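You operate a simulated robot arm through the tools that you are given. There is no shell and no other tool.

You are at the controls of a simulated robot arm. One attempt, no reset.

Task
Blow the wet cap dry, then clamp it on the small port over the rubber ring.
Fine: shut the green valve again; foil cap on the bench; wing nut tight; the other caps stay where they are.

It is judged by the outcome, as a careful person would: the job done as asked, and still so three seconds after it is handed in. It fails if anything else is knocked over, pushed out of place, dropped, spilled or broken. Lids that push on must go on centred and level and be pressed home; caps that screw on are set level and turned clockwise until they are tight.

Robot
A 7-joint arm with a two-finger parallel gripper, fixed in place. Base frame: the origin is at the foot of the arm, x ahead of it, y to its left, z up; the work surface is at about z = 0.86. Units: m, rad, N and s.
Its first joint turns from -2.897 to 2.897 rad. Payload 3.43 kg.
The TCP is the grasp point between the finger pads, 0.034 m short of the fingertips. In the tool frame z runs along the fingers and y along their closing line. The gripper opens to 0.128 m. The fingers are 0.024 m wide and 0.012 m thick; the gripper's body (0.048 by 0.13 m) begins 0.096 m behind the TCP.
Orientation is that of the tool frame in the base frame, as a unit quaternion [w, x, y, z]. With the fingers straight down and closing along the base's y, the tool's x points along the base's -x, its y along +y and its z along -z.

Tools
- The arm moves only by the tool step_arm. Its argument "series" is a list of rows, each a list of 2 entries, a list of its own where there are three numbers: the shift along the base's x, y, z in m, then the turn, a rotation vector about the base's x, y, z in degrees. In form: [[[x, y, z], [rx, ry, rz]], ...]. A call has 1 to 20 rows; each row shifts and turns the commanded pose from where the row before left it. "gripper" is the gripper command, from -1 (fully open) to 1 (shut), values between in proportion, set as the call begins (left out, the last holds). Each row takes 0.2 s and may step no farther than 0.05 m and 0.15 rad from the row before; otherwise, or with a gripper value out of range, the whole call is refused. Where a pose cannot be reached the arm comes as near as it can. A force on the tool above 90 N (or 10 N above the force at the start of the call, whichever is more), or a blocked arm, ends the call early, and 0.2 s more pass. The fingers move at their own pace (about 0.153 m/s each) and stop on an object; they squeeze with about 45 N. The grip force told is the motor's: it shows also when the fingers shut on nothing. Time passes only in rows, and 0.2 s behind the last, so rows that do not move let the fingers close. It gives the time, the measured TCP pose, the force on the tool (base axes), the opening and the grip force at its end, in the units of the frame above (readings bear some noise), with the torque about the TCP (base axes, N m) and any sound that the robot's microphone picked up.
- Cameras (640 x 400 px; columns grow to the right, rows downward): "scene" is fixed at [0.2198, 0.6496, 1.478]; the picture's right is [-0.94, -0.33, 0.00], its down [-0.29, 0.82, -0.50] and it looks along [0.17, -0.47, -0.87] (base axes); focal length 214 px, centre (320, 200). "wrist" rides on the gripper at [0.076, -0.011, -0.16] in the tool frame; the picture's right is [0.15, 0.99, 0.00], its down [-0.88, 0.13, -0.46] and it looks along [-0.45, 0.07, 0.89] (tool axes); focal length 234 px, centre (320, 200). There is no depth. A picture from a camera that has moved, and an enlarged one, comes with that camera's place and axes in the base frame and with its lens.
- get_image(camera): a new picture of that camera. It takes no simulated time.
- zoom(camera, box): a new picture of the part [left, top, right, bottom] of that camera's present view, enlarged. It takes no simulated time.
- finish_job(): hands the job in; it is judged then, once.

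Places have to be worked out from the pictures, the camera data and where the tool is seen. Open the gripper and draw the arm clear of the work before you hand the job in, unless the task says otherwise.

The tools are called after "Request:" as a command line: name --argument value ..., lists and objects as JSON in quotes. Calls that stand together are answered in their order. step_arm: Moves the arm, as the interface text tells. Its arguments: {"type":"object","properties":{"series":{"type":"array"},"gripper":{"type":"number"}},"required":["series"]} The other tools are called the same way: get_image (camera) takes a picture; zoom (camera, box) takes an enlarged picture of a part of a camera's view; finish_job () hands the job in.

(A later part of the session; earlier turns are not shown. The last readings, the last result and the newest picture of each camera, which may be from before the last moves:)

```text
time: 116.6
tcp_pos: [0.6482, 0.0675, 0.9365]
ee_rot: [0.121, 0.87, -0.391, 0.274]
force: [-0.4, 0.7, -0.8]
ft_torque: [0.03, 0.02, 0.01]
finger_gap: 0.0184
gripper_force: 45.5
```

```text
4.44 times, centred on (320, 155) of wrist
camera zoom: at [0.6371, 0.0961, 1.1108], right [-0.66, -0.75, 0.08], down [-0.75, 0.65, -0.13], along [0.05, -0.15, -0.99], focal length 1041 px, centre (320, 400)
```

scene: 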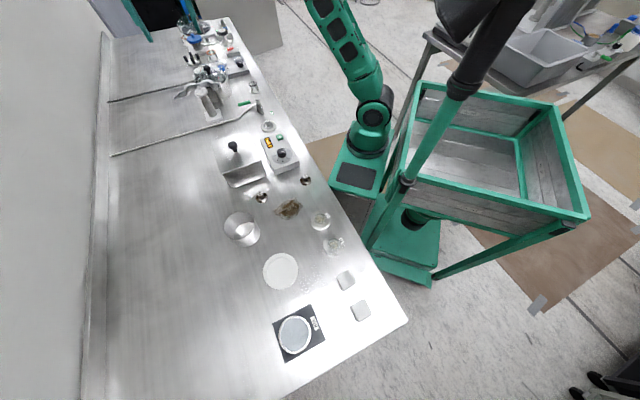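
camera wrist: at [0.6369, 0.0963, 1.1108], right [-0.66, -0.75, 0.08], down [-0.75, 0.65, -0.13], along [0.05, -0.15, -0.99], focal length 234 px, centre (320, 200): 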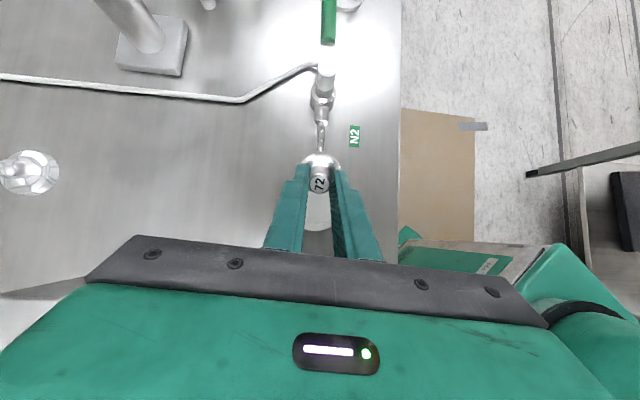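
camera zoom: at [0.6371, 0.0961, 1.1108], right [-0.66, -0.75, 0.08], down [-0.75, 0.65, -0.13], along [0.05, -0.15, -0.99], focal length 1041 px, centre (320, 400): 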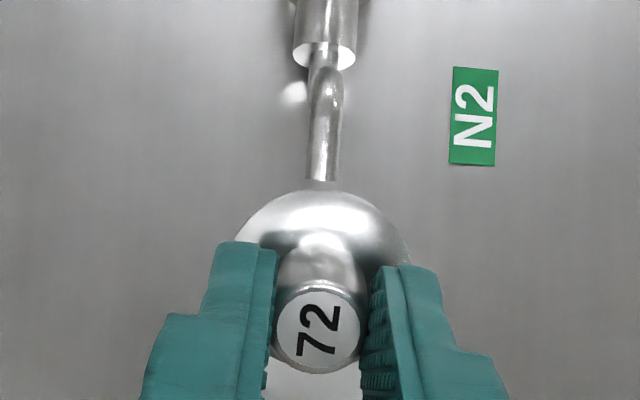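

The jet passes under the flange and plays on the sealing face. I sweep the cap slowly sideways and up/down in the jet so the whole face and rim get blown.

Request:
step_arm --series '[[[-0.0037, -0.0033, 0], [0, 0, 0]], [[-0.0037, -0.0033, 0], [0, 0, 0]], [[0, 0, 0], [0, 0, 0]], [[0, 0, 0], [0, 0, 0]], [[0.0037, 0.0033, 0], [0, 0, 0]], [[0.0037, 0.0033, 0], [0, 0, 0]], [[0.0037, 0.0033, 0], [0, 0, 0]], [[0.0037, 0.0033, 0], [0, 0, 0]], [[0, 0, 0], [0, 0, 0]], [[0, 0, 0], [0, 0, 0]], [[-0.0037, -0.0033, 0], [0, 0, 0]], [[-0.0037, -0.0033, 0], [0, 0, 0]], [[0, 0, 0.005], [0, 0, 0]], [[0, 0, 0.005], [0, 0, 0]], [[0, 0, 0], [0, 0, 0]], [[0, 0, 0], [0, 0, 0]], [[0, 0, 0], [0, 0, 0]], [[0, 0, -0.005], [0, 0, 0]], [[0, 0, -0.005], [0, 0, 0]], [[0, 0, 0], [0, 0, 0]]]'

Request:
zoom --camera "scene" --box '[245, 90, 295, 130]'

Request:
zoom --camera "wrist" --box '[290, 110, 350, 200]'

```text
time: 120.8
tcp_pos: [0.6482, 0.067, 0.9372]
ee_rot: [0.121, 0.87, -0.39, 0.274]
force: [0.8, -1.2, -1.0]
ft_torque: [0.0, 0.03, 0.02]
finger_gap: 0.0181
gripper_force: 44.9
```

```text
10.00 times, centred on (270, 110) of scene
camera zoom: at [0.2198, 0.6496, 1.478], right [-0.94, -0.33, 0.0], down [-0.29, 0.82, -0.5], along [0.17, -0.47, -0.87], focal length 2145 px, centre (820, 1100)
```

zoom: 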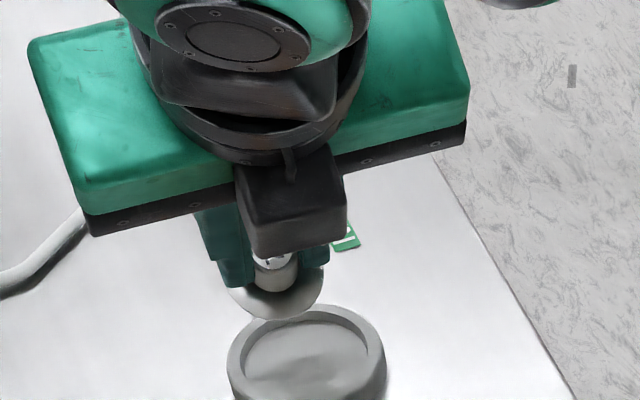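

```text
4.44 times, centred on (320, 155) of wrist
camera zoom: at [0.6374, 0.0969, 1.1098], right [-0.66, -0.75, 0.08], down [-0.75, 0.65, -0.13], along [0.05, -0.15, -0.99], focal length 1041 px, centre (320, 400)
```

zoom: 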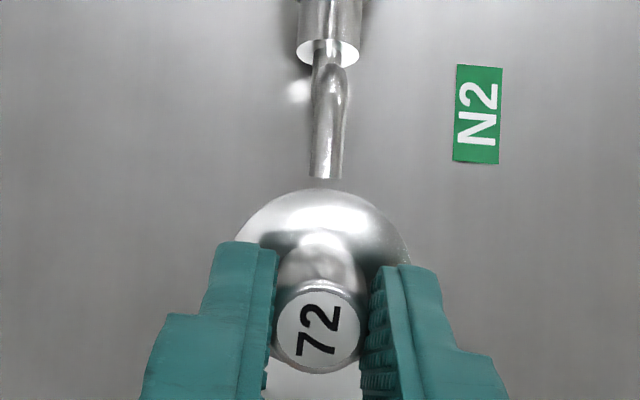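

Now I bring the cap upright again while still in the jet, holding the flange edge and top in the stream for a couple of seconds.

Request:
step_arm --series '[[[0.0007, -0.0011, 0.002], [5.21, 4.68, 0]], [[0.0007, -0.0011, 0.002], [5.21, 4.68, 0]], [[0.0007, -0.0011, 0.001], [5.21, 4.68, 0]], [[0.0007, -0.0011, -0.002], [5.21, 4.68, 0]], [[0.0007, -0.0011, -0.003], [5.21, 4.68, 0]], [[0, 0, 0], [0, 0, 0]], [[0, 0, 0], [0, 0, 0]], [[0, 0, 0], [0, 0, 0]], [[0, 0, -0.004], [0, 0, 0]], [[0, 0, 0], [0, 0, 0]], [[0, 0, 0], [0, 0, 0]], [[0, 0, 0], [0, 0, 0]], [[0, 0, 0], [0, 0, 0]]]'

Request:
zoom --camera "scene" --box '[250, 100, 290, 135]'

Request:
zoom --camera "wrist" --box '[270, 120, 370, 220]'

```text
time: 123.6
tcp_pos: [0.652, 0.0624, 0.9329]
ee_rot: [-0.001, 0.912, -0.409, -0.001]
force: [0.0, 0.5, -0.4]
ft_torque: [-0.06, 0.03, -0.01]
finger_gap: 0.0181
gripper_force: 44.7
```

```text
11.43 times, centred on (270, 118) of scene
camera zoom: at [0.2198, 0.6496, 1.478], right [-0.94, -0.33, 0.0], down [-0.29, 0.82, -0.5], along [0.17, -0.47, -0.87], focal length 2451 px, centre (891, 1143)
```

zoom: 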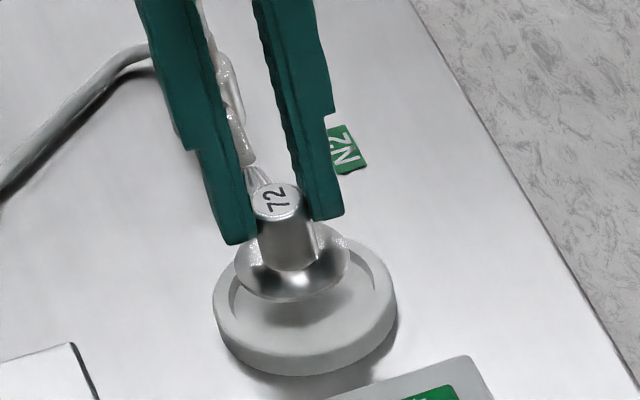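

```text
4.00 times, centred on (320, 170) of wrist
camera zoom: at [0.7115, 0.0135, 1.0913], right [-0.64, -0.77, 0.0], down [-0.68, 0.57, 0.46], along [-0.35, 0.29, -0.89], focal length 937 px, centre (320, 320)
```

zoom: 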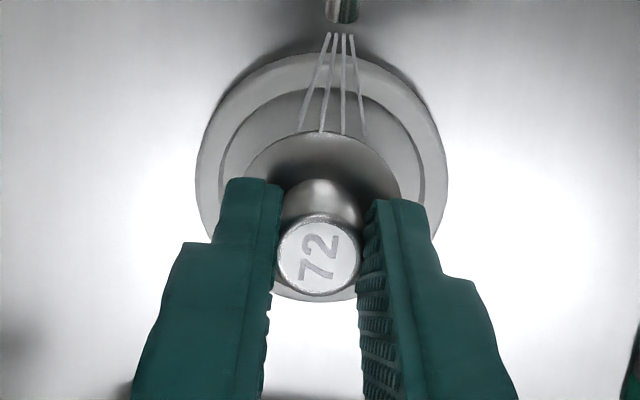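

Before going on I want to verify the sealing face is dry. I lift the cap clear of the jet and tilt it the other way, so the fixed camera can see its underside.

Request:
step_arm --series '[[[0, 0, 0.04], [0, 0, 0]], [[0.01, 0, 0.045], [0, 0, 0]], [[0.015, 0, 0.045], [0, 0, 0]], [[0.015, 0, 0.045], [0, 0, 0]], [[0, 0, 0], [5.21, 4.68, 0]], [[0, 0, 0], [5.21, 4.68, 0]], [[0, 0, 0], [5.21, 4.68, 0]]]'

Request:
get_image --camera "scene"

```text
time: 125.2
tcp_pos: [0.6911, 0.064, 1.1089]
ee_rot: [-0.075, 0.897, -0.402, -0.167]
force: [0.0, 0.5, 0.1]
ft_torque: [-0.07, -0.09, 0.01]
finger_gap: 0.0182
gripper_force: 44.8
```

```text
taken
```

scene: 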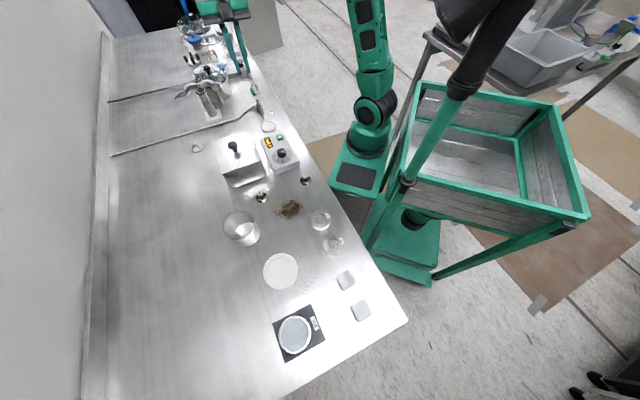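

Tracking fine at 21°. Continue the tilt to ~49° in two steps.

Request:
step_arm --series '[[[0, 0, 0], [5.21, 4.68, 0]], [[0, 0, 0], [5.21, 4.68, 0]]]'

Request:
step_arm --series '[[[0, 0, 0], [5.21, 4.68, 0]], [[0, 0, 0], [5.21, 4.68, 0]]]'

Request:
zoom --camera "scene" --box '[225, 50, 275, 95]'

Request:
zoom --camera "scene" --box '[235, 60, 260, 80]'

```text
time: 125.8
tcp_pos: [0.6925, 0.0651, 1.1089]
ee_rot: [-0.124, 0.869, -0.391, -0.276]
force: [0.2, 1.2, 0.5]
ft_torque: [-0.11, -0.1, 0.02]
finger_gap: 0.0183
gripper_force: 45.3
```

```text
time: 126.4
tcp_pos: [0.6928, 0.0632, 1.11]
ee_rot: [-0.17, 0.829, -0.373, -0.381]
force: [-0.4, 0.9, 0.4]
ft_torque: [-0.07, -0.07, 0.02]
finger_gap: 0.0184
gripper_force: 45.4
```

```text
8.89 times, centred on (250, 72) of scene
camera zoom: at [0.2198, 0.6496, 1.478], right [-0.94, -0.33, 0.0], down [-0.29, 0.82, -0.5], along [0.17, -0.47, -0.87], focal length 1906 px, centre (942, 1333)
```

zoom: 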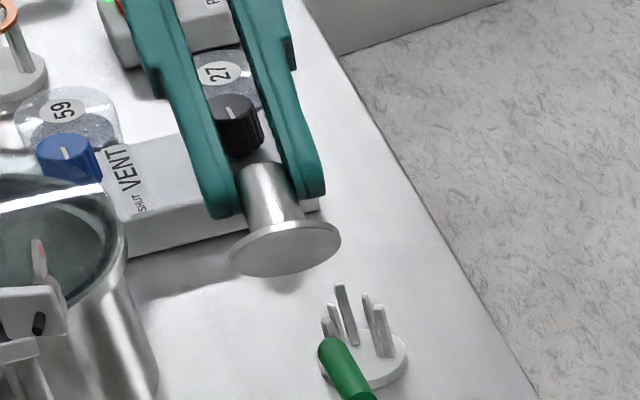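

```text
16.00 times, centred on (248, 70) of scene
camera zoom: at [0.2198, 0.6496, 1.478], right [-0.94, -0.33, 0.0], down [-0.29, 0.82, -0.5], along [0.17, -0.47, -0.87], focal length 3432 px, centre (1480, 2280)
```

zoom: 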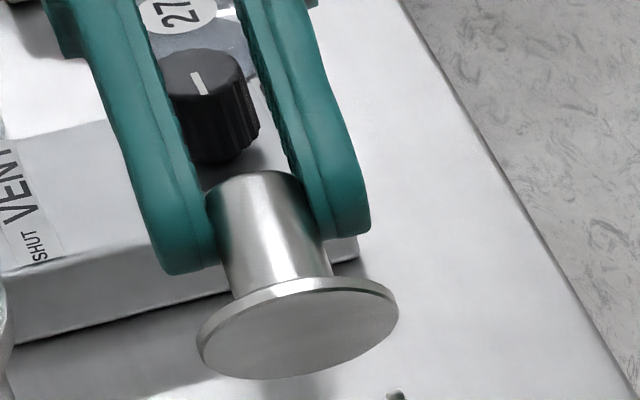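

The underside is matte and dry, no droplets, and the whole cap has lost its wet gloss. I bring it upright again and carry it to the port at a safe height.

Request:
step_arm --series '[[[0, 0, 0], [-5.21, -4.68, 0]], [[0, 0, 0], [-5.21, -4.68, 0]], [[0, 0, 0], [-5.21, -4.68, 0]], [[0, 0, 0], [-5.21, -4.68, 0]], [[0, 0, 0], [-5.21, -4.68, 0]], [[0, 0, 0], [-5.21, -4.68, 0]], [[0, 0, 0], [-5.21, -4.68, 0]]]'

Request:
step_arm --series '[[[0.04, 0.004, 0], [0, 0, 0]], [[0.04, 0.004, 0], [0, 0, 0]], [[0.04, 0.004, 0], [0, 0, 0]], [[0.04, 0.004, 0], [0, 0, 0]], [[0.04, 0.004, 0], [0, 0, 0]], [[0.004, 0, -0.02], [0, 0, 0]], [[0, 0, -0.025], [0, 0, 0]]]'

Request:
zoom --camera "wrist" --box '[260, 110, 380, 220]'

Request:
zoom --camera "scene" --box '[180, 65, 230, 105]'

```text
time: 128.0
tcp_pos: [0.6928, 0.0626, 1.1088]
ee_rot: [-0.002, 0.913, -0.409, -0.002]
force: [0.7, -0.3, -0.1]
ft_torque: [0.05, 0.04, -0.02]
finger_gap: 0.0181
gripper_force: 45.0
```

```text
time: 129.6
tcp_pos: [0.8932, 0.0806, 1.0645]
ee_rot: [-0.001, 0.913, -0.408, -0.001]
force: [0.1, 0.4, -1.0]
ft_torque: [0.06, -0.02, 0.01]
finger_gap: 0.0183
gripper_force: 45.0
```

```text
3.64 times, centred on (320, 165) of wrist
camera zoom: at [0.9523, 0.0321, 1.2213], right [-0.64, -0.77, 0.0], down [-0.68, 0.57, 0.46], along [-0.35, 0.3, -0.89], focal length 852 px, centre (320, 327)
```

zoom: 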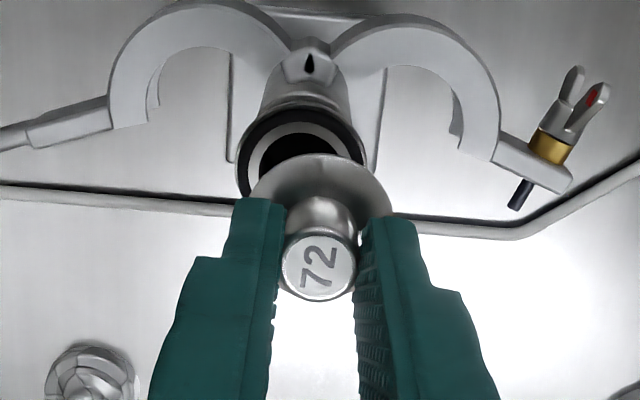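

```text
10.00 times, centred on (205, 85) of scene
camera zoom: at [0.2198, 0.6496, 1.478], right [-0.94, -0.33, 0.0], down [-0.29, 0.82, -0.5], along [0.17, -0.47, -0.87], focal length 2145 px, centre (1470, 1350)
```

zoom: 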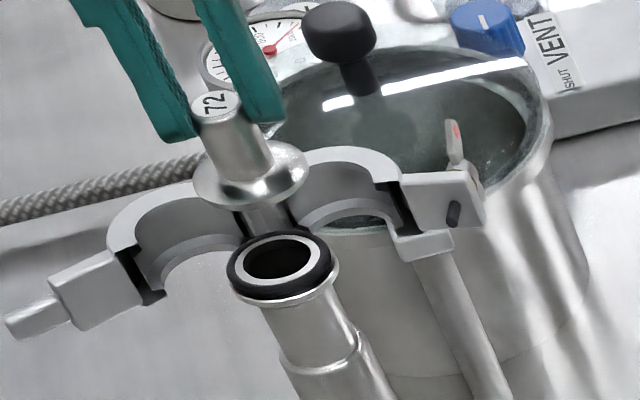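

The cap hangs level over the port. Using both cameras, its axis is at (0.893, 0.081) and the ring at about (0.8995, 0.082), so I shift (+6.5, +0.9) mm and lower to ~12 mm above the ring for a check.

Request:
step_arm --series '[[[0.0065, 0.0009, 0], [0, 0, 0]], [[0, 0, -0.01], [0, 0, 0]], [[0, 0, -0.009], [0, 0, 0]], [[0, 0, 0], [0, 0, 0]]]'

Request:
zoom --camera "wrist" --box '[270, 120, 370, 210]'

Request:
zoom --camera "scene" --box '[190, 75, 220, 100]'

```text
time: 130.6
tcp_pos: [0.9007, 0.0839, 1.0453]
ee_rot: [-0.001, 0.912, -0.409, -0.001]
force: [-0.3, -0.7, -0.9]
ft_torque: [0.02, 0.0, -0.03]
finger_gap: 0.0184
gripper_force: 44.8
```

```text
4.44 times, centred on (320, 165) of wrist
camera zoom: at [0.9601, 0.034, 1.2029], right [-0.64, -0.77, 0.0], down [-0.68, 0.57, 0.46], along [-0.35, 0.3, -0.89], focal length 1041 px, centre (320, 356)
```

zoom: 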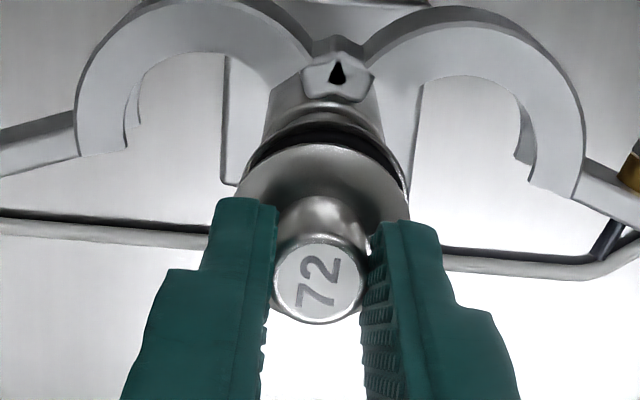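

```text
16.00 times, centred on (205, 88) of scene
camera zoom: at [0.2198, 0.6496, 1.478], right [-0.94, -0.33, 0.0], down [-0.29, 0.82, -0.5], along [0.17, -0.47, -0.87], focal length 3432 px, centre (2160, 2000)
```

zoom: 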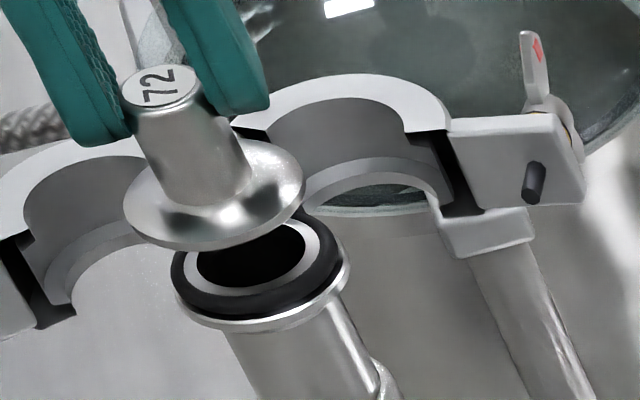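

Let me zoom in tighter to compare the rim of the cap with the ring below.

Request:
zoom --camera "wrist" --box '[290, 140, 350, 190]'

Request:
zoom --camera "scene" --box '[195, 80, 215, 98]'

```text
8.00 times, centred on (320, 165) of wrist
camera zoom: at [0.9601, 0.034, 1.2029], right [-0.64, -0.77, 0.0], down [-0.68, 0.57, 0.46], along [-0.35, 0.3, -0.89], focal length 1873 px, centre (320, 480)
```

zoom: 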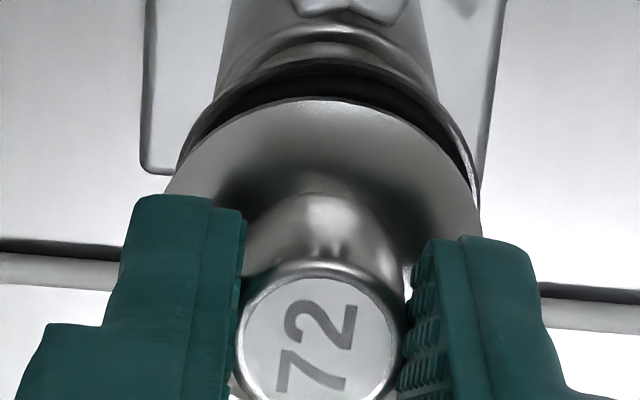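

```text
16.00 times, centred on (205, 89) of scene
camera zoom: at [0.2198, 0.6496, 1.478], right [-0.94, -0.33, 0.0], down [-0.29, 0.82, -0.5], along [0.17, -0.47, -0.87], focal length 3432 px, centre (2160, 1976)
```

zoom: 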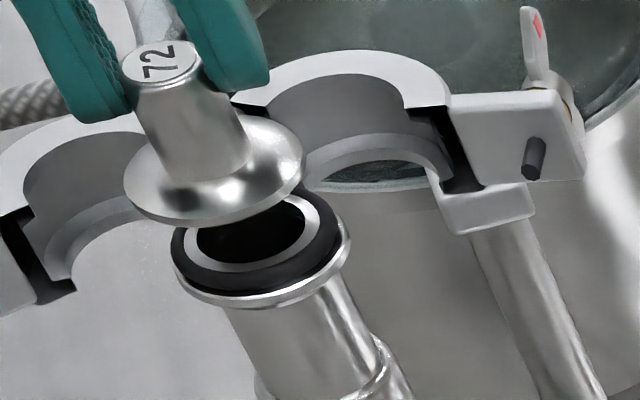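

In the wrist view, cap flange and port flange centres coincide (within ~0.5 mm laterally and in depth). I lower straight down in small steps until it touches the ring.

Request:
step_arm --series '[[[0, 0, -0.004], [0, 0, 0]], [[0, 0, -0.003], [0, 0, 0]], [[0, 0, 0], [0, 0, 0]]]'

Request:
step_arm --series '[[[0, 0, -0.002], [0, 0, 0]], [[0, 0, 0], [0, 0, 0]]]'

Request:
zoom --camera "scene" --box '[195, 80, 215, 98]'

Request:
zoom --camera "wrist" --box '[290, 145, 350, 195]'

```text
time: 131.4
tcp_pos: [0.9011, 0.0839, 1.0378]
ee_rot: [-0.002, 0.912, -0.41, -0.001]
force: [-0.2, 0.0, -0.7]
ft_torque: [0.0, 0.02, 0.0]
finger_gap: 0.0183
gripper_force: 45.1
```

```text
time: 132.0
tcp_pos: [0.9022, 0.0837, 1.0346]
ee_rot: [-0.002, 0.912, -0.409, -0.002]
force: [-0.3, 0.7, -1.1]
ft_torque: [0.01, 0.0, 0.04]
finger_gap: 0.0183
gripper_force: 44.6
```

```text
16.00 times, centred on (205, 89) of scene
camera zoom: at [0.2198, 0.6496, 1.478], right [-0.94, -0.33, 0.0], down [-0.29, 0.82, -0.5], along [0.17, -0.47, -0.87], focal length 3432 px, centre (2160, 1976)
```

zoom: 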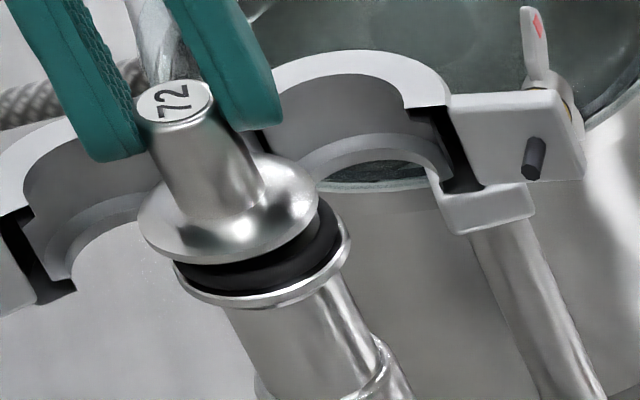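

```text
8.00 times, centred on (320, 170) of wrist
camera zoom: at [0.9615, 0.0345, 1.1937], right [-0.64, -0.77, 0.0], down [-0.68, 0.57, 0.46], along [-0.35, 0.3, -0.89], focal length 1873 px, centre (320, 440)
```

zoom: 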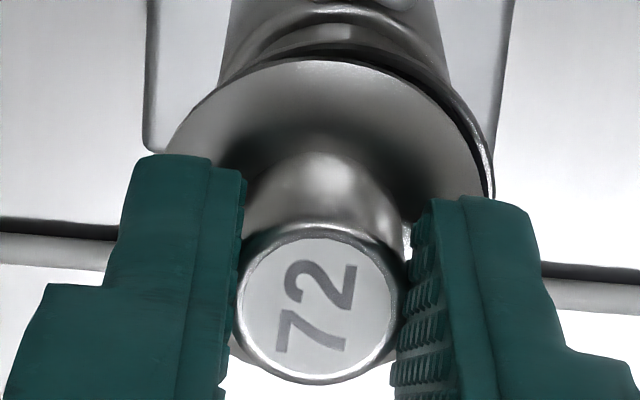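

Still a few mm above the ring. A refined comparison suggests moving about (−0.4, −1.7) mm; I apply that and continue down in 2 mm steps.

Request:
step_arm --series '[[[-0.0004, -0.0017, 0], [0, 0, 0]], [[0, 0, -0.002], [0, 0, 0]], [[0, 0, 0], [0, 0, 0]]]'

Request:
zoom --camera "scene" --box '[195, 80, 215, 98]'

Request:
zoom --camera "wrist" --box '[290, 145, 350, 195]'

```text
time: 132.8
tcp_pos: [0.9031, 0.0806, 1.0333]
ee_rot: [-0.002, 0.912, -0.409, -0.002]
force: [0.4, 0.3, -0.3]
ft_torque: [0.04, -0.01, -0.03]
finger_gap: 0.0184
gripper_force: 44.5
```

```text
16.00 times, centred on (205, 89) of scene
camera zoom: at [0.2198, 0.6496, 1.478], right [-0.94, -0.33, 0.0], down [-0.29, 0.82, -0.5], along [0.17, -0.47, -0.87], focal length 3432 px, centre (2160, 1976)
```

zoom: 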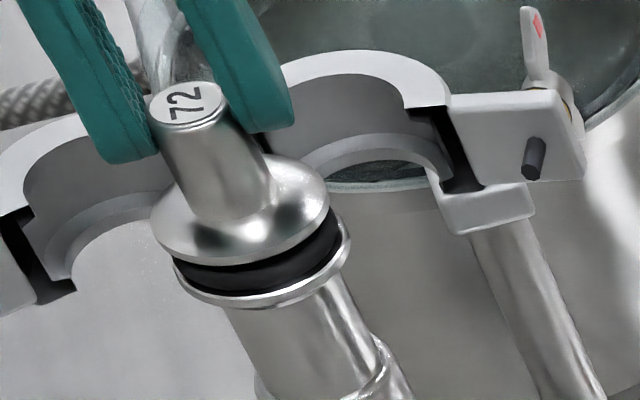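

```text
8.00 times, centred on (320, 170) of wrist
camera zoom: at [0.9617, 0.0315, 1.1914], right [-0.64, -0.77, 0.0], down [-0.68, 0.57, 0.46], along [-0.35, 0.3, -0.89], focal length 1873 px, centre (320, 440)
```

zoom: 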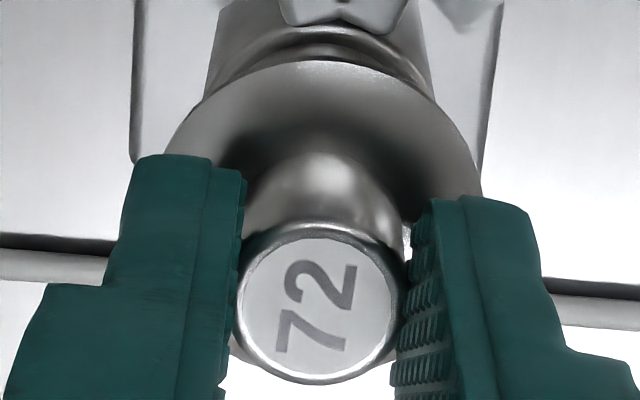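

Close now. A small (−0.2, −1.2) mm correction, then further down until contact.

Request:
step_arm --series '[[[-0.0002, -0.0012, -0.002], [0, 0, 0]], [[0, 0, 0], [0, 0, 0]]]'

Request:
step_arm --series '[[[0, 0, -0.0015], [0, 0, 0]], [[0, 0, 0], [0, 0, 0]]]'

Request:
zoom --camera "scene" --box '[195, 80, 215, 98]'

```text
time: 133.4
tcp_pos: [0.9025, 0.0801, 1.0318]
ee_rot: [-0.001, 0.912, -0.41, -0.002]
force: [0.1, 0.4, 2.5]
ft_torque: [-0.03, 0.02, -0.01]
finger_gap: 0.0184
gripper_force: 45.4
```

```text
time: 134.0
tcp_pos: [0.9016, 0.0801, 1.0323]
ee_rot: [-0.002, 0.912, -0.41, -0.001]
force: [-1.9, -1.9, 17.2]
ft_torque: [-0.07, 0.14, 0.03]
finger_gap: 0.0183
gripper_force: 45.7
```

```text
16.00 times, centred on (205, 89) of scene
camera zoom: at [0.2198, 0.6496, 1.478], right [-0.94, -0.33, 0.0], down [-0.29, 0.82, -0.5], along [0.17, -0.47, -0.87], focal length 3432 px, centre (2160, 1976)
```

zoom: 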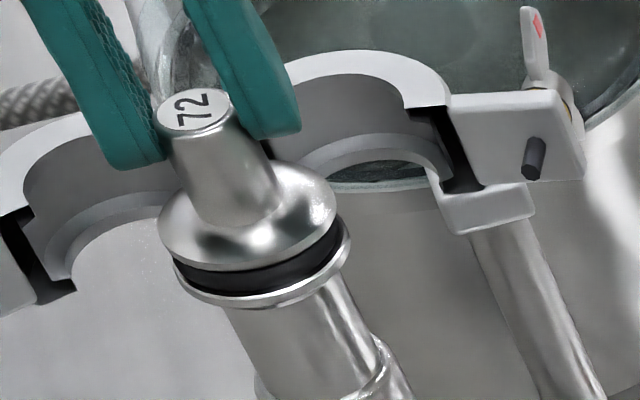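

Contact: the cap rests on the ring (17 N, nearly zero torque, so evenly seated). I check alignment in the wrist view before releasing.

Request:
zoom --camera "wrist" --box '[290, 145, 350, 195]'

Request:
zoom --camera "scene" --box '[199, 84, 215, 97]'

```text
8.00 times, centred on (320, 170) of wrist
camera zoom: at [0.961, 0.0304, 1.1895], right [-0.64, -0.77, 0.0], down [-0.68, 0.57, 0.46], along [-0.35, 0.3, -0.89], focal length 1873 px, centre (320, 440)
```

zoom: 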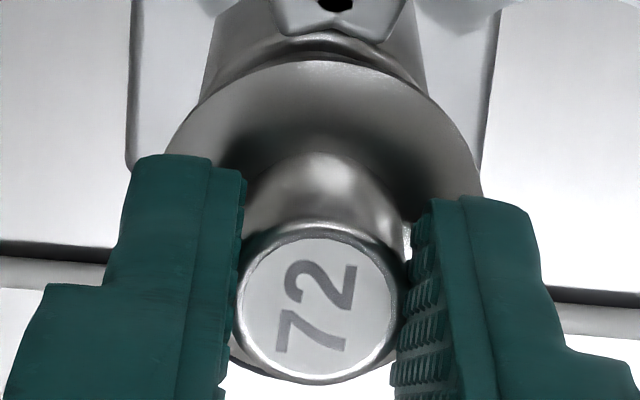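

```text
16.00 times, centred on (207, 90) of scene
camera zoom: at [0.2198, 0.6496, 1.478], right [-0.94, -0.33, 0.0], down [-0.29, 0.82, -0.5], along [0.17, -0.47, -0.87], focal length 3432 px, centre (2128, 1952)
```

zoom: 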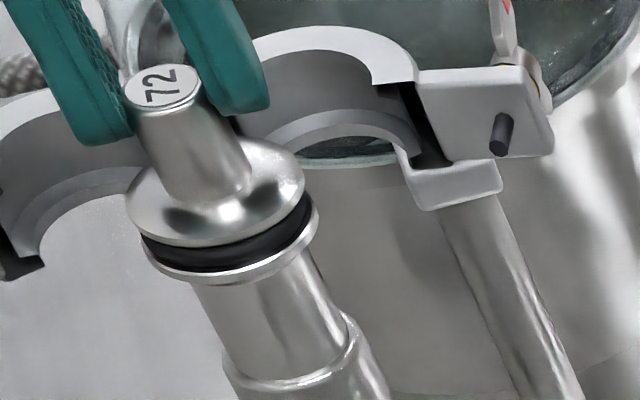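

Aligned well in both views. I relieve the pressure by 1 mm, open the fingers, and lift straight up.

Request:
step_arm --series '[[[0, 0, 0.0012], [0, 0, 0]], [[0, 0, 0], [0, 0, 0]]]'

Request:
step_arm --series '[[[0, 0, 0], [0, 0, 0]], [[0, 0, 0], [0, 0, 0]]]' --gripper 0.42

Request:
step_arm --series '[[[0, 0, 0.012], [0, 0, 0]], [[0, 0, 0.02], [0, 0, 0]], [[0, 0, 0.03], [0, 0, 0]], [[0, 0, 0.03], [0, 0, 0]]]'

Request:
zoom --camera "wrist" --box '[270, 90, 370, 190]'

Request:
zoom --camera "scene" --box '[195, 80, 220, 100]'

```text
time: 134.6
tcp_pos: [0.9025, 0.0799, 1.0321]
ee_rot: [-0.001, 0.912, -0.409, -0.002]
force: [-8.9, -4.8, 14.3]
ft_torque: [-0.15, 0.39, 0.02]
finger_gap: 0.0185
gripper_force: 45.4
```

```text
time: 135.2
tcp_pos: [0.903, 0.0798, 1.0293]
ee_rot: [-0.001, 0.913, -0.409, -0.001]
force: [-0.4, 0.2, 0.0]
ft_torque: [0.01, 0.03, -0.03]
finger_gap: 0.037
gripper_force: 0.0
```

```text
time: 136.2
tcp_pos: [0.902, 0.0798, 1.1261]
ee_rot: [-0.001, 0.912, -0.41, -0.001]
force: [0.7, -0.5, -0.3]
ft_torque: [-0.04, -0.03, 0.03]
finger_gap: 0.0371
gripper_force: 0.0
```

```text
4.00 times, centred on (320, 140) of wrist
camera zoom: at [0.9611, 0.0299, 1.2833], right [-0.64, -0.77, 0.0], down [-0.68, 0.57, 0.46], along [-0.35, 0.3, -0.89], focal length 937 px, centre (320, 440)
```

zoom: 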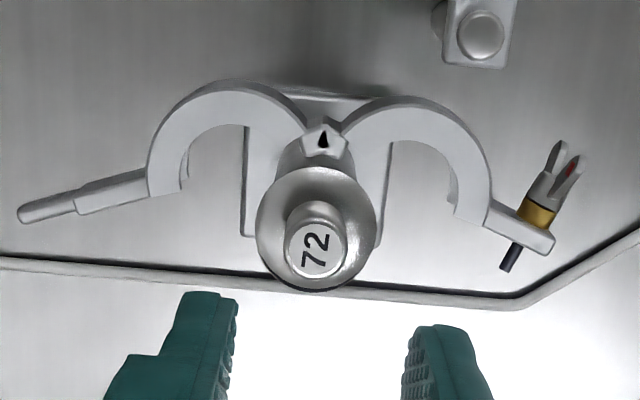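

```text
16.00 times, centred on (208, 90) of scene
camera zoom: at [0.2198, 0.6496, 1.478], right [-0.94, -0.33, 0.0], down [-0.29, 0.82, -0.5], along [0.17, -0.47, -0.87], focal length 3432 px, centre (2120, 1960)
```

zoom: 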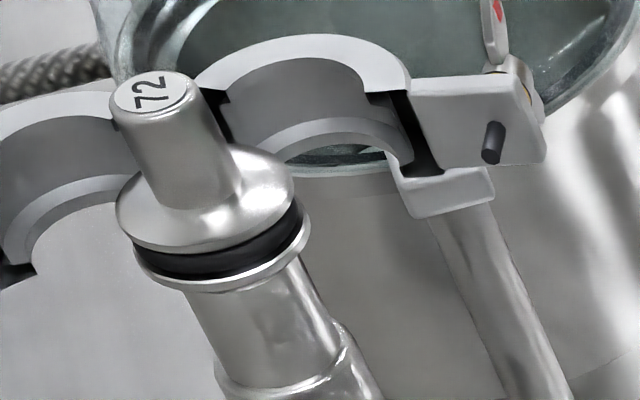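

The cap is on, level. I compare rims more closely to judge how well centred it is before clamping.

Request:
zoom --camera "wrist" --box '[298, 125, 340, 170]'

Request:
zoom --camera "scene" --box '[200, 86, 214, 98]'

```text
8.89 times, centred on (319, 148) of wrist
camera zoom: at [0.9611, 0.0299, 1.2833], right [-0.64, -0.77, 0.0], down [-0.68, 0.57, 0.46], along [-0.35, 0.3, -0.89], focal length 2082 px, centre (329, 667)
```

zoom: 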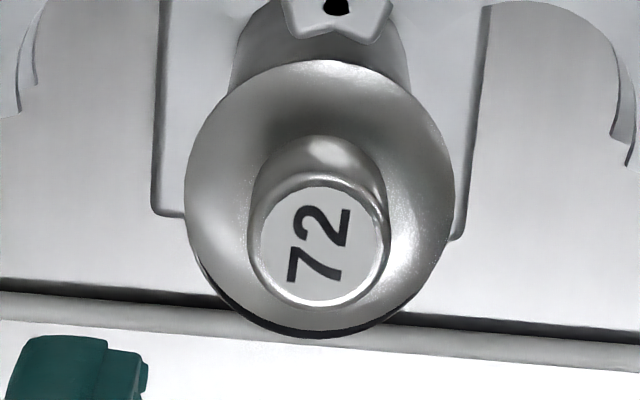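

```text
16.00 times, centred on (207, 92) of scene
camera zoom: at [0.2198, 0.6496, 1.478], right [-0.94, -0.33, 0.0], down [-0.29, 0.82, -0.5], along [0.17, -0.47, -0.87], focal length 3432 px, centre (2128, 1928)
```

zoom: 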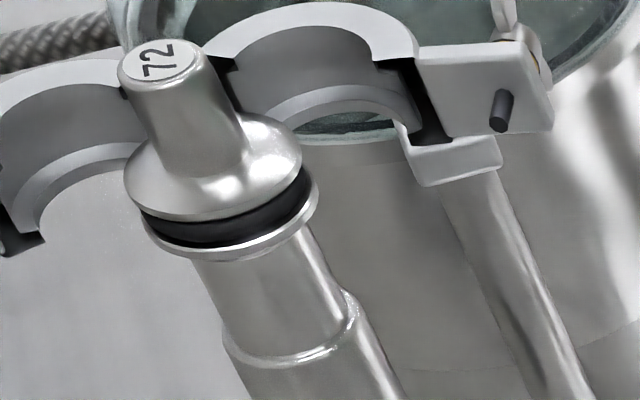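

The view from above shows the black ring peeking out at the lower-left of the cap: the cap is about 3–4 mm off toward (+x, −y). Both cameras agree it should move about (−2.3, +2.9) mm. I go back down, re-grip the knob, lift slightly and correct.

Request:
step_arm --series '[[[0, 0, -0.04], [0, 0, 0]], [[0, 0, -0.035], [0, 0, 0]], [[0, 0, -0.012], [0, 0, 0]], [[0, 0, -0.006], [0, 0, 0]]]'

Request:
step_arm --series '[[[0, 0, 0], [0, 0, 0]], [[0, 0, 0], [0, 0, 0]]]' --gripper 1

Request:
step_arm --series '[[[0, 0, 0.002], [0, 0, 0]], [[0, 0, 0.002], [0, 0, 0]]]'

Request:
zoom --camera "scene" --box '[200, 86, 214, 98]'

```text
time: 137.2
tcp_pos: [0.9048, 0.0825, 1.0303]
ee_rot: [-0.002, 0.912, -0.41, -0.001]
force: [-0.9, -0.1, 0.9]
ft_torque: [0.0, 0.0, 0.01]
finger_gap: 0.0371
gripper_force: 0.1
```

```text
time: 137.8
tcp_pos: [0.9046, 0.0812, 1.0311]
ee_rot: [-0.002, 0.912, -0.41, -0.002]
force: [-0.3, -0.2, -0.9]
ft_torque: [-0.02, 0.01, 0.01]
finger_gap: 0.0185
gripper_force: 45.1
```

```text
time: 138.4
tcp_pos: [0.9043, 0.0804, 1.0345]
ee_rot: [-0.002, 0.912, -0.409, -0.002]
force: [0.7, 0.7, -0.3]
ft_torque: [0.0, 0.02, 0.01]
finger_gap: 0.0181
gripper_force: 45.2
```

```text
16.00 times, centred on (207, 92) of scene
camera zoom: at [0.2198, 0.6496, 1.478], right [-0.94, -0.33, 0.0], down [-0.29, 0.82, -0.5], along [0.17, -0.47, -0.87], focal length 3432 px, centre (2128, 1928)
```

zoom: 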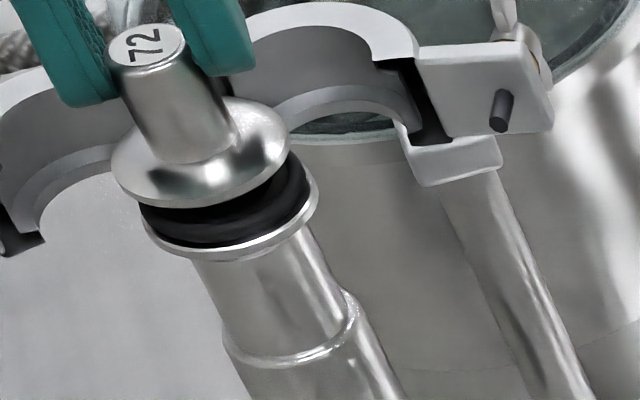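

The cap is lifted 4 mm but appears slightly further off after re-gripping. I check from the wrist camera too before shifting.

Request:
zoom --camera "wrist" --box '[290, 140, 350, 190]'

Request:
get_image --camera "wrist"

```text
8.00 times, centred on (320, 165) of wrist
camera zoom: at [0.9631, 0.031, 1.1929], right [-0.64, -0.77, 0.0], down [-0.68, 0.57, 0.46], along [-0.35, 0.3, -0.89], focal length 1873 px, centre (320, 480)
```

zoom: 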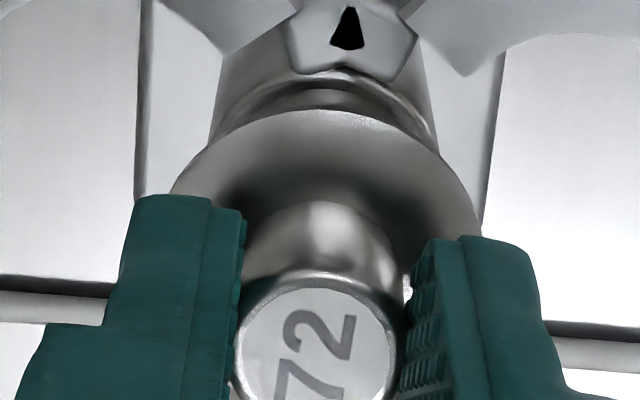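

```text
taken
camera wrist: at [0.9631, 0.031, 1.1929], right [-0.64, -0.77, 0.0], down [-0.68, 0.57, 0.46], along [-0.35, 0.3, -0.89], focal length 234 px, centre (320, 200)
```

wrist: 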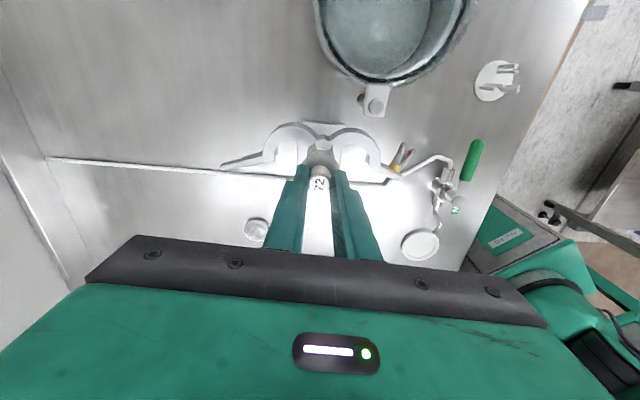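

The scene view is decisive: the cap must move about 4–5 mm toward scene-right; together with the TCP readings (now 0.9043, 0.0804 versus 0.9005, 0.0838 when it was aligned) the correction is (−4.5, +3.2) mm. I apply it while lifted.

Request:
step_arm --series '[[[-0.0023, 0.0016, 0], [0, 0, 0]], [[-0.0022, 0.0016, 0], [0, 0, 0]], [[0, 0, 0], [0, 0, 0]], [[0, 0, 0], [0, 0, 0]]]'

Request:
zoom --camera "scene" --box '[200, 86, 214, 98]'

Request:
zoom --camera "wrist" --box '[290, 140, 350, 190]'

```text
time: 139.4
tcp_pos: [0.8987, 0.0843, 1.0351]
ee_rot: [-0.002, 0.913, -0.409, -0.001]
force: [-0.1, 0.6, -0.7]
ft_torque: [0.03, -0.01, 0.01]
finger_gap: 0.0186
gripper_force: 45.1
```

```text
16.00 times, centred on (207, 92) of scene
camera zoom: at [0.2198, 0.6496, 1.478], right [-0.94, -0.33, 0.0], down [-0.29, 0.82, -0.5], along [0.17, -0.47, -0.87], focal length 3432 px, centre (2128, 1928)
```

zoom: 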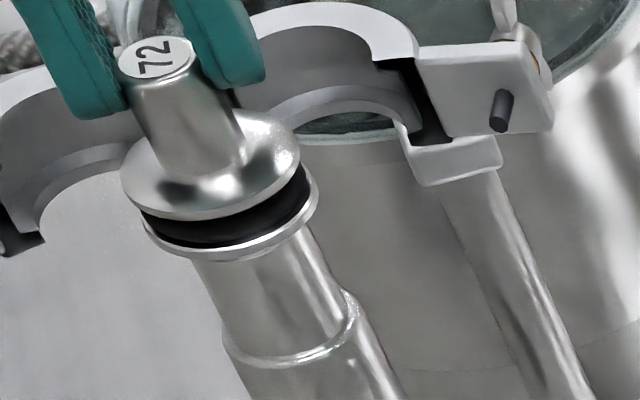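

```text
8.00 times, centred on (320, 165) of wrist
camera zoom: at [0.9579, 0.0342, 1.193], right [-0.64, -0.77, 0.0], down [-0.68, 0.57, 0.46], along [-0.35, 0.3, -0.89], focal length 1873 px, centre (320, 480)
```

zoom: 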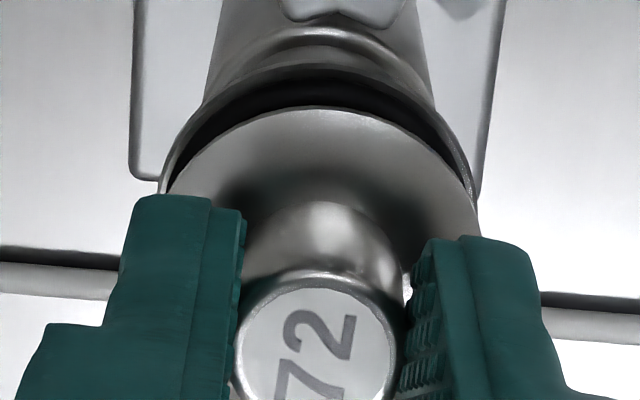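

Now port rim and ring show evenly behind the cap again. Re-doing the projection properly, the remaining offset is only about (−0.8, +1.1) mm; I correct that and lower to contact.

Request:
step_arm --series '[[[0.0008, -0.001, 0], [0, 0, 0]], [[0, 0, -0.002], [0, 0, 0]], [[0, 0, -0.0015], [0, 0, 0]]]'

Request:
step_arm --series '[[[0, 0, -0.001], [0, 0, 0]], [[0, 0, 0], [0, 0, 0]]]'

Request:
zoom --camera "wrist" --box '[290, 145, 350, 195]'

Request:
zoom --camera "scene" --box '[200, 86, 214, 98]'

```text
time: 140.2
tcp_pos: [0.9003, 0.083, 1.0315]
ee_rot: [-0.001, 0.912, -0.41, -0.002]
force: [1.1, -3.6, -2.4]
ft_torque: [-0.17, -0.07, 0.01]
finger_gap: 0.0181
gripper_force: 44.8
```

```text
time: 140.8
tcp_pos: [0.8992, 0.0818, 1.0313]
ee_rot: [-0.002, 0.913, -0.409, 0.0]
force: [6.5, -2.1, 9.5]
ft_torque: [-0.13, -0.3, 0.0]
finger_gap: 0.0183
gripper_force: 44.7
```

```text
8.00 times, centred on (320, 170) of wrist
camera zoom: at [0.9592, 0.0328, 1.1891], right [-0.64, -0.77, 0.0], down [-0.68, 0.57, 0.46], along [-0.35, 0.3, -0.89], focal length 1873 px, centre (320, 440)
```

zoom: 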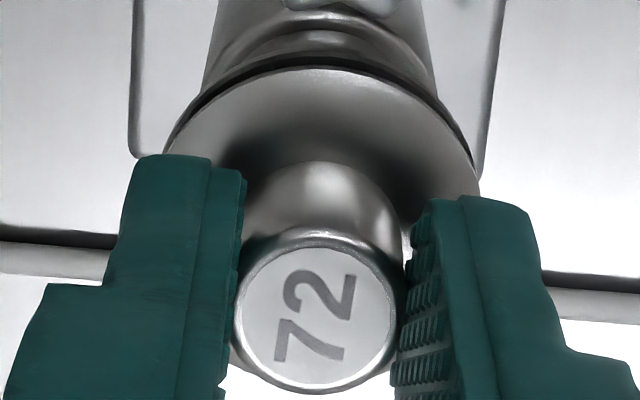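

```text
16.00 times, centred on (207, 92) of scene
camera zoom: at [0.2198, 0.6496, 1.478], right [-0.94, -0.33, 0.0], down [-0.29, 0.82, -0.5], along [0.17, -0.47, -0.87], focal length 3432 px, centre (2128, 1928)
```

zoom: 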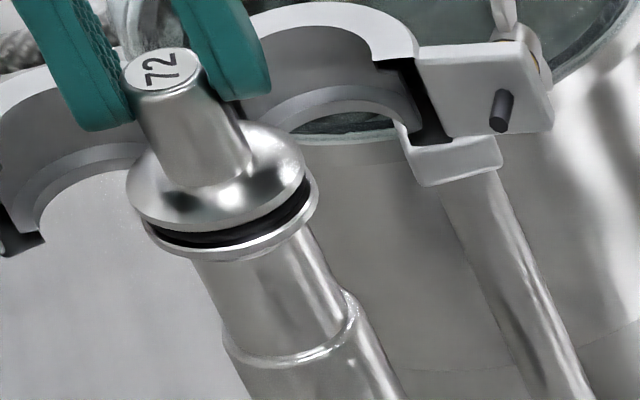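

The cap has dropped lower and the black band is now thin and even all round, so it seems properly seated. I release it and look from above again.

Request:
step_arm --series '[[[0, 0, 0], [0, 0, 0]], [[0, 0, 0], [0, 0, 0]]]' --gripper 0.42

Request:
step_arm --series '[[[0, 0, 0.012], [0, 0, 0]], [[0, 0, 0.02], [0, 0, 0]], [[0, 0, 0.03], [0, 0, 0]], [[0, 0, 0.03], [0, 0, 0]]]'

Request:
zoom --camera "wrist" --box '[298, 125, 340, 170]'

Request:
zoom --camera "scene" --box '[200, 86, 214, 98]'

```text
time: 141.4
tcp_pos: [0.8994, 0.0826, 1.0294]
ee_rot: [-0.002, 0.912, -0.409, -0.002]
force: [0.1, -1.2, 1.0]
ft_torque: [0.0, -0.02, -0.01]
finger_gap: 0.0372
gripper_force: 0.0
```

```text
time: 142.4
tcp_pos: [0.9025, 0.0857, 1.1225]
ee_rot: [-0.001, 0.912, -0.409, -0.003]
force: [-0.5, -0.1, 0.9]
ft_torque: [-0.08, 0.04, 0.01]
finger_gap: 0.0371
gripper_force: 0.2
```

```text
8.89 times, centred on (319, 148) of wrist
camera zoom: at [0.9611, 0.0357, 1.2802], right [-0.64, -0.77, 0.0], down [-0.68, 0.57, 0.46], along [-0.35, 0.3, -0.89], focal length 2082 px, centre (329, 667)
```

zoom: 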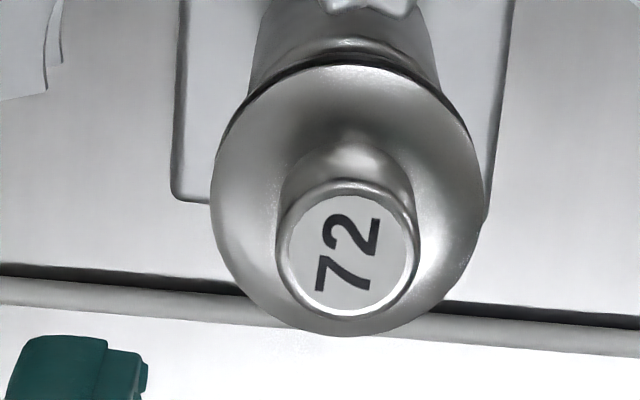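

```text
16.00 times, centred on (207, 92) of scene
camera zoom: at [0.2198, 0.6496, 1.478], right [-0.94, -0.33, 0.0], down [-0.29, 0.82, -0.5], along [0.17, -0.47, -0.87], focal length 3432 px, centre (2128, 1928)
```

zoom: 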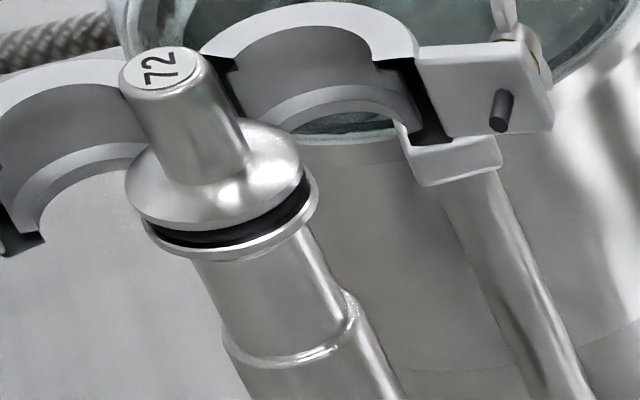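

The cap now covers ring and port evenly: centred and level. Next the clamp: I take a close look at both jaws, tab and wing screw from here.

Request:
get_image --camera "wrist"

Request:
zoom --camera "wrist" --box '[230, 90, 420, 200]'

Request:
zoom --camera "scene" --box '[172, 68, 232, 105]'

Request:
zoom --camera "wrist" --box '[355, 115, 395, 155]'

```text
taken
camera wrist: at [0.9611, 0.0357, 1.2802], right [-0.64, -0.77, 0.0], down [-0.68, 0.57, 0.46], along [-0.35, 0.3, -0.89], focal length 234 px, centre (320, 200)
```

wrist: 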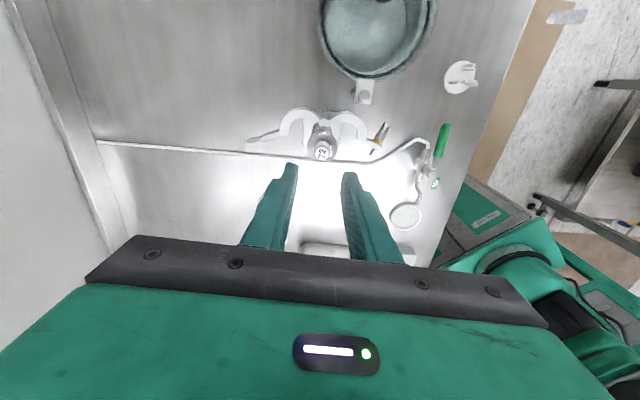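

```text
3.37 times, centred on (325, 145) of wrist
camera zoom: at [0.9611, 0.0357, 1.2802], right [-0.64, -0.77, 0.0], down [-0.68, 0.57, 0.46], along [-0.35, 0.3, -0.89], focal length 789 px, centre (303, 385)
```

zoom: 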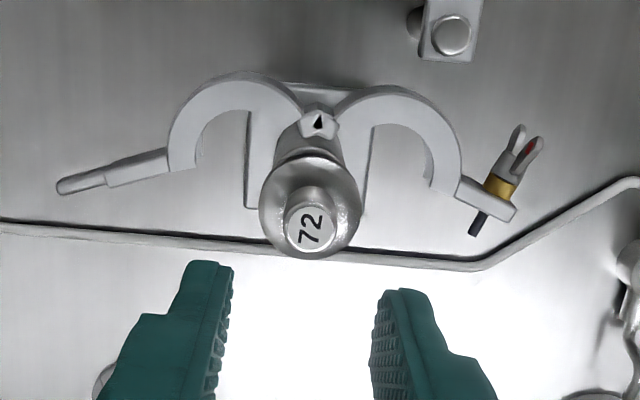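

```text
10.67 times, centred on (202, 86) of scene
camera zoom: at [0.2198, 0.6496, 1.478], right [-0.94, -0.33, 0.0], down [-0.29, 0.82, -0.5], along [0.17, -0.47, -0.87], focal length 2288 px, centre (1579, 1411)
```

zoom: 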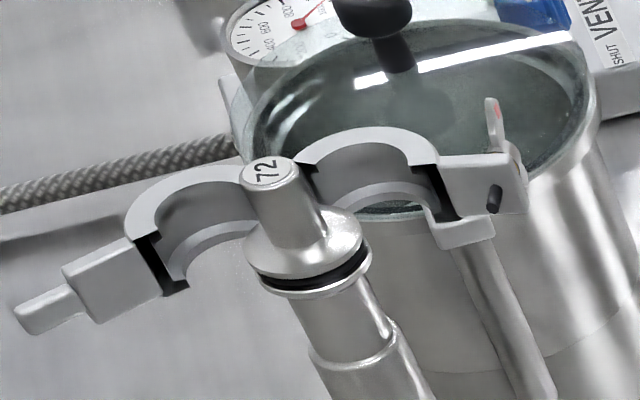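

```text
10.00 times, centred on (375, 135) of wrist
camera zoom: at [0.9611, 0.0357, 1.2802], right [-0.64, -0.77, 0.0], down [-0.68, 0.57, 0.46], along [-0.35, 0.3, -0.89], focal length 2342 px, centre (-230, 850)
```

zoom: 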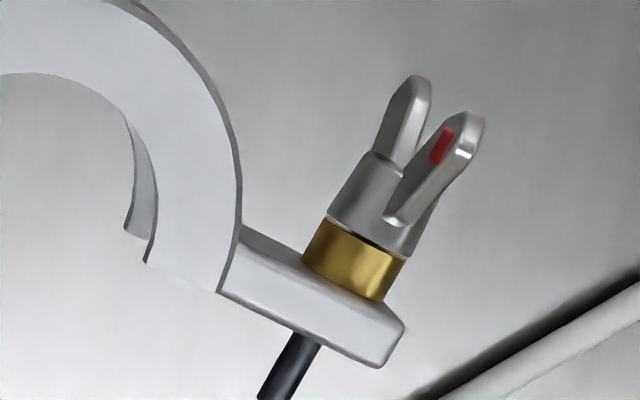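

Plan for the clamp: both jaws pivot at the hinge next to the port and swing inward, so I can straddle them from the hinge side with the wide-open fingers and sweep/squeeze them closed together, symmetrically. I move above the hinge side first, open to ~100 mm, and look.

Request:
step_arm --series '[[[0.0175, -0.0205, -0.01], [0, 0, 0]], [[0.0175, -0.0205, -0.01], [0, 0, 0]], [[0, 0, 0], [0, 0, 0]]]' --gripper -0.56

Request:
get_image --camera "wrist"

Request:
zoom --camera "wrist" --box '[220, 100, 420, 230]'

Request:
zoom --camera "scene" --box '[165, 45, 245, 105]'

```text
time: 143.2
tcp_pos: [0.9331, 0.0454, 1.1017]
ee_rot: [-0.001, 0.913, -0.409, -0.002]
force: [0.5, -0.3, -0.1]
ft_torque: [-0.01, -0.01, 0.01]
finger_gap: 0.0996
gripper_force: 0.1
```

```text
taken
camera wrist: at [0.9936, -0.0048, 1.259], right [-0.64, -0.77, 0.0], down [-0.68, 0.57, 0.46], along [-0.35, 0.3, -0.89], focal length 234 px, centre (320, 200)
```

wrist: 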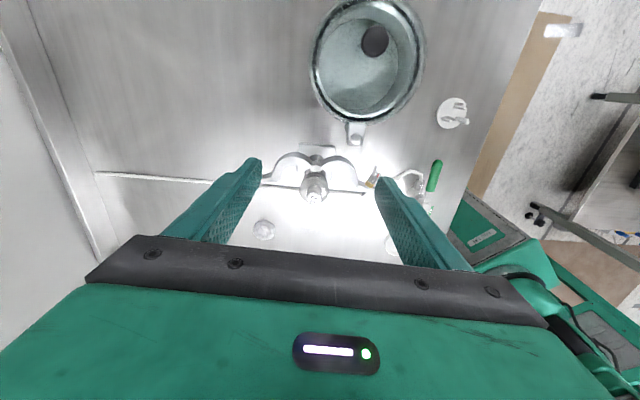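

```text
3.08 times, centred on (320, 165) of wrist
camera zoom: at [0.9936, -0.0048, 1.259], right [-0.64, -0.77, 0.0], down [-0.68, 0.57, 0.46], along [-0.35, 0.3, -0.89], focal length 720 px, centre (320, 308)
```

zoom: 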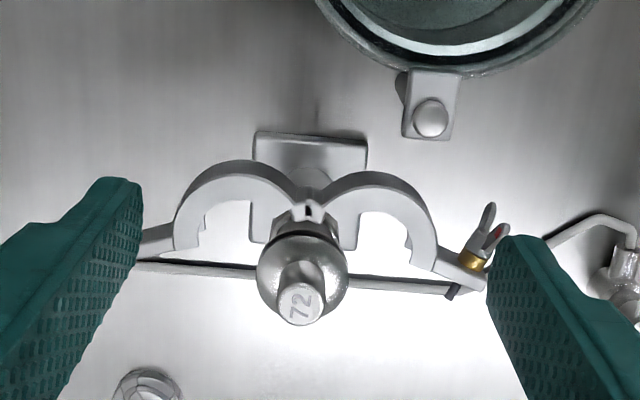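

```text
6.67 times, centred on (205, 75) of scene
camera zoom: at [0.2198, 0.6496, 1.478], right [-0.94, -0.33, 0.0], down [-0.29, 0.82, -0.5], along [0.17, -0.47, -0.87], focal length 1430 px, centre (1087, 1033)
```

zoom: 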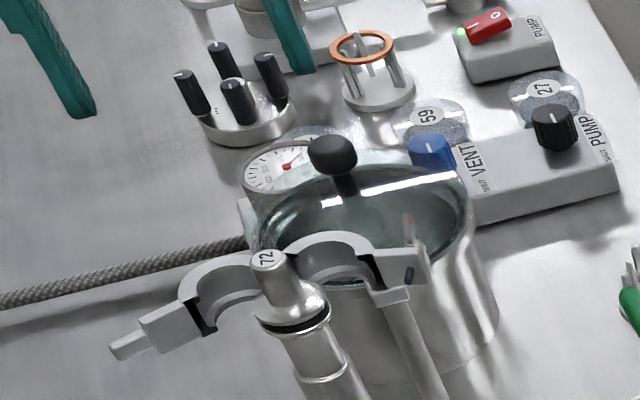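

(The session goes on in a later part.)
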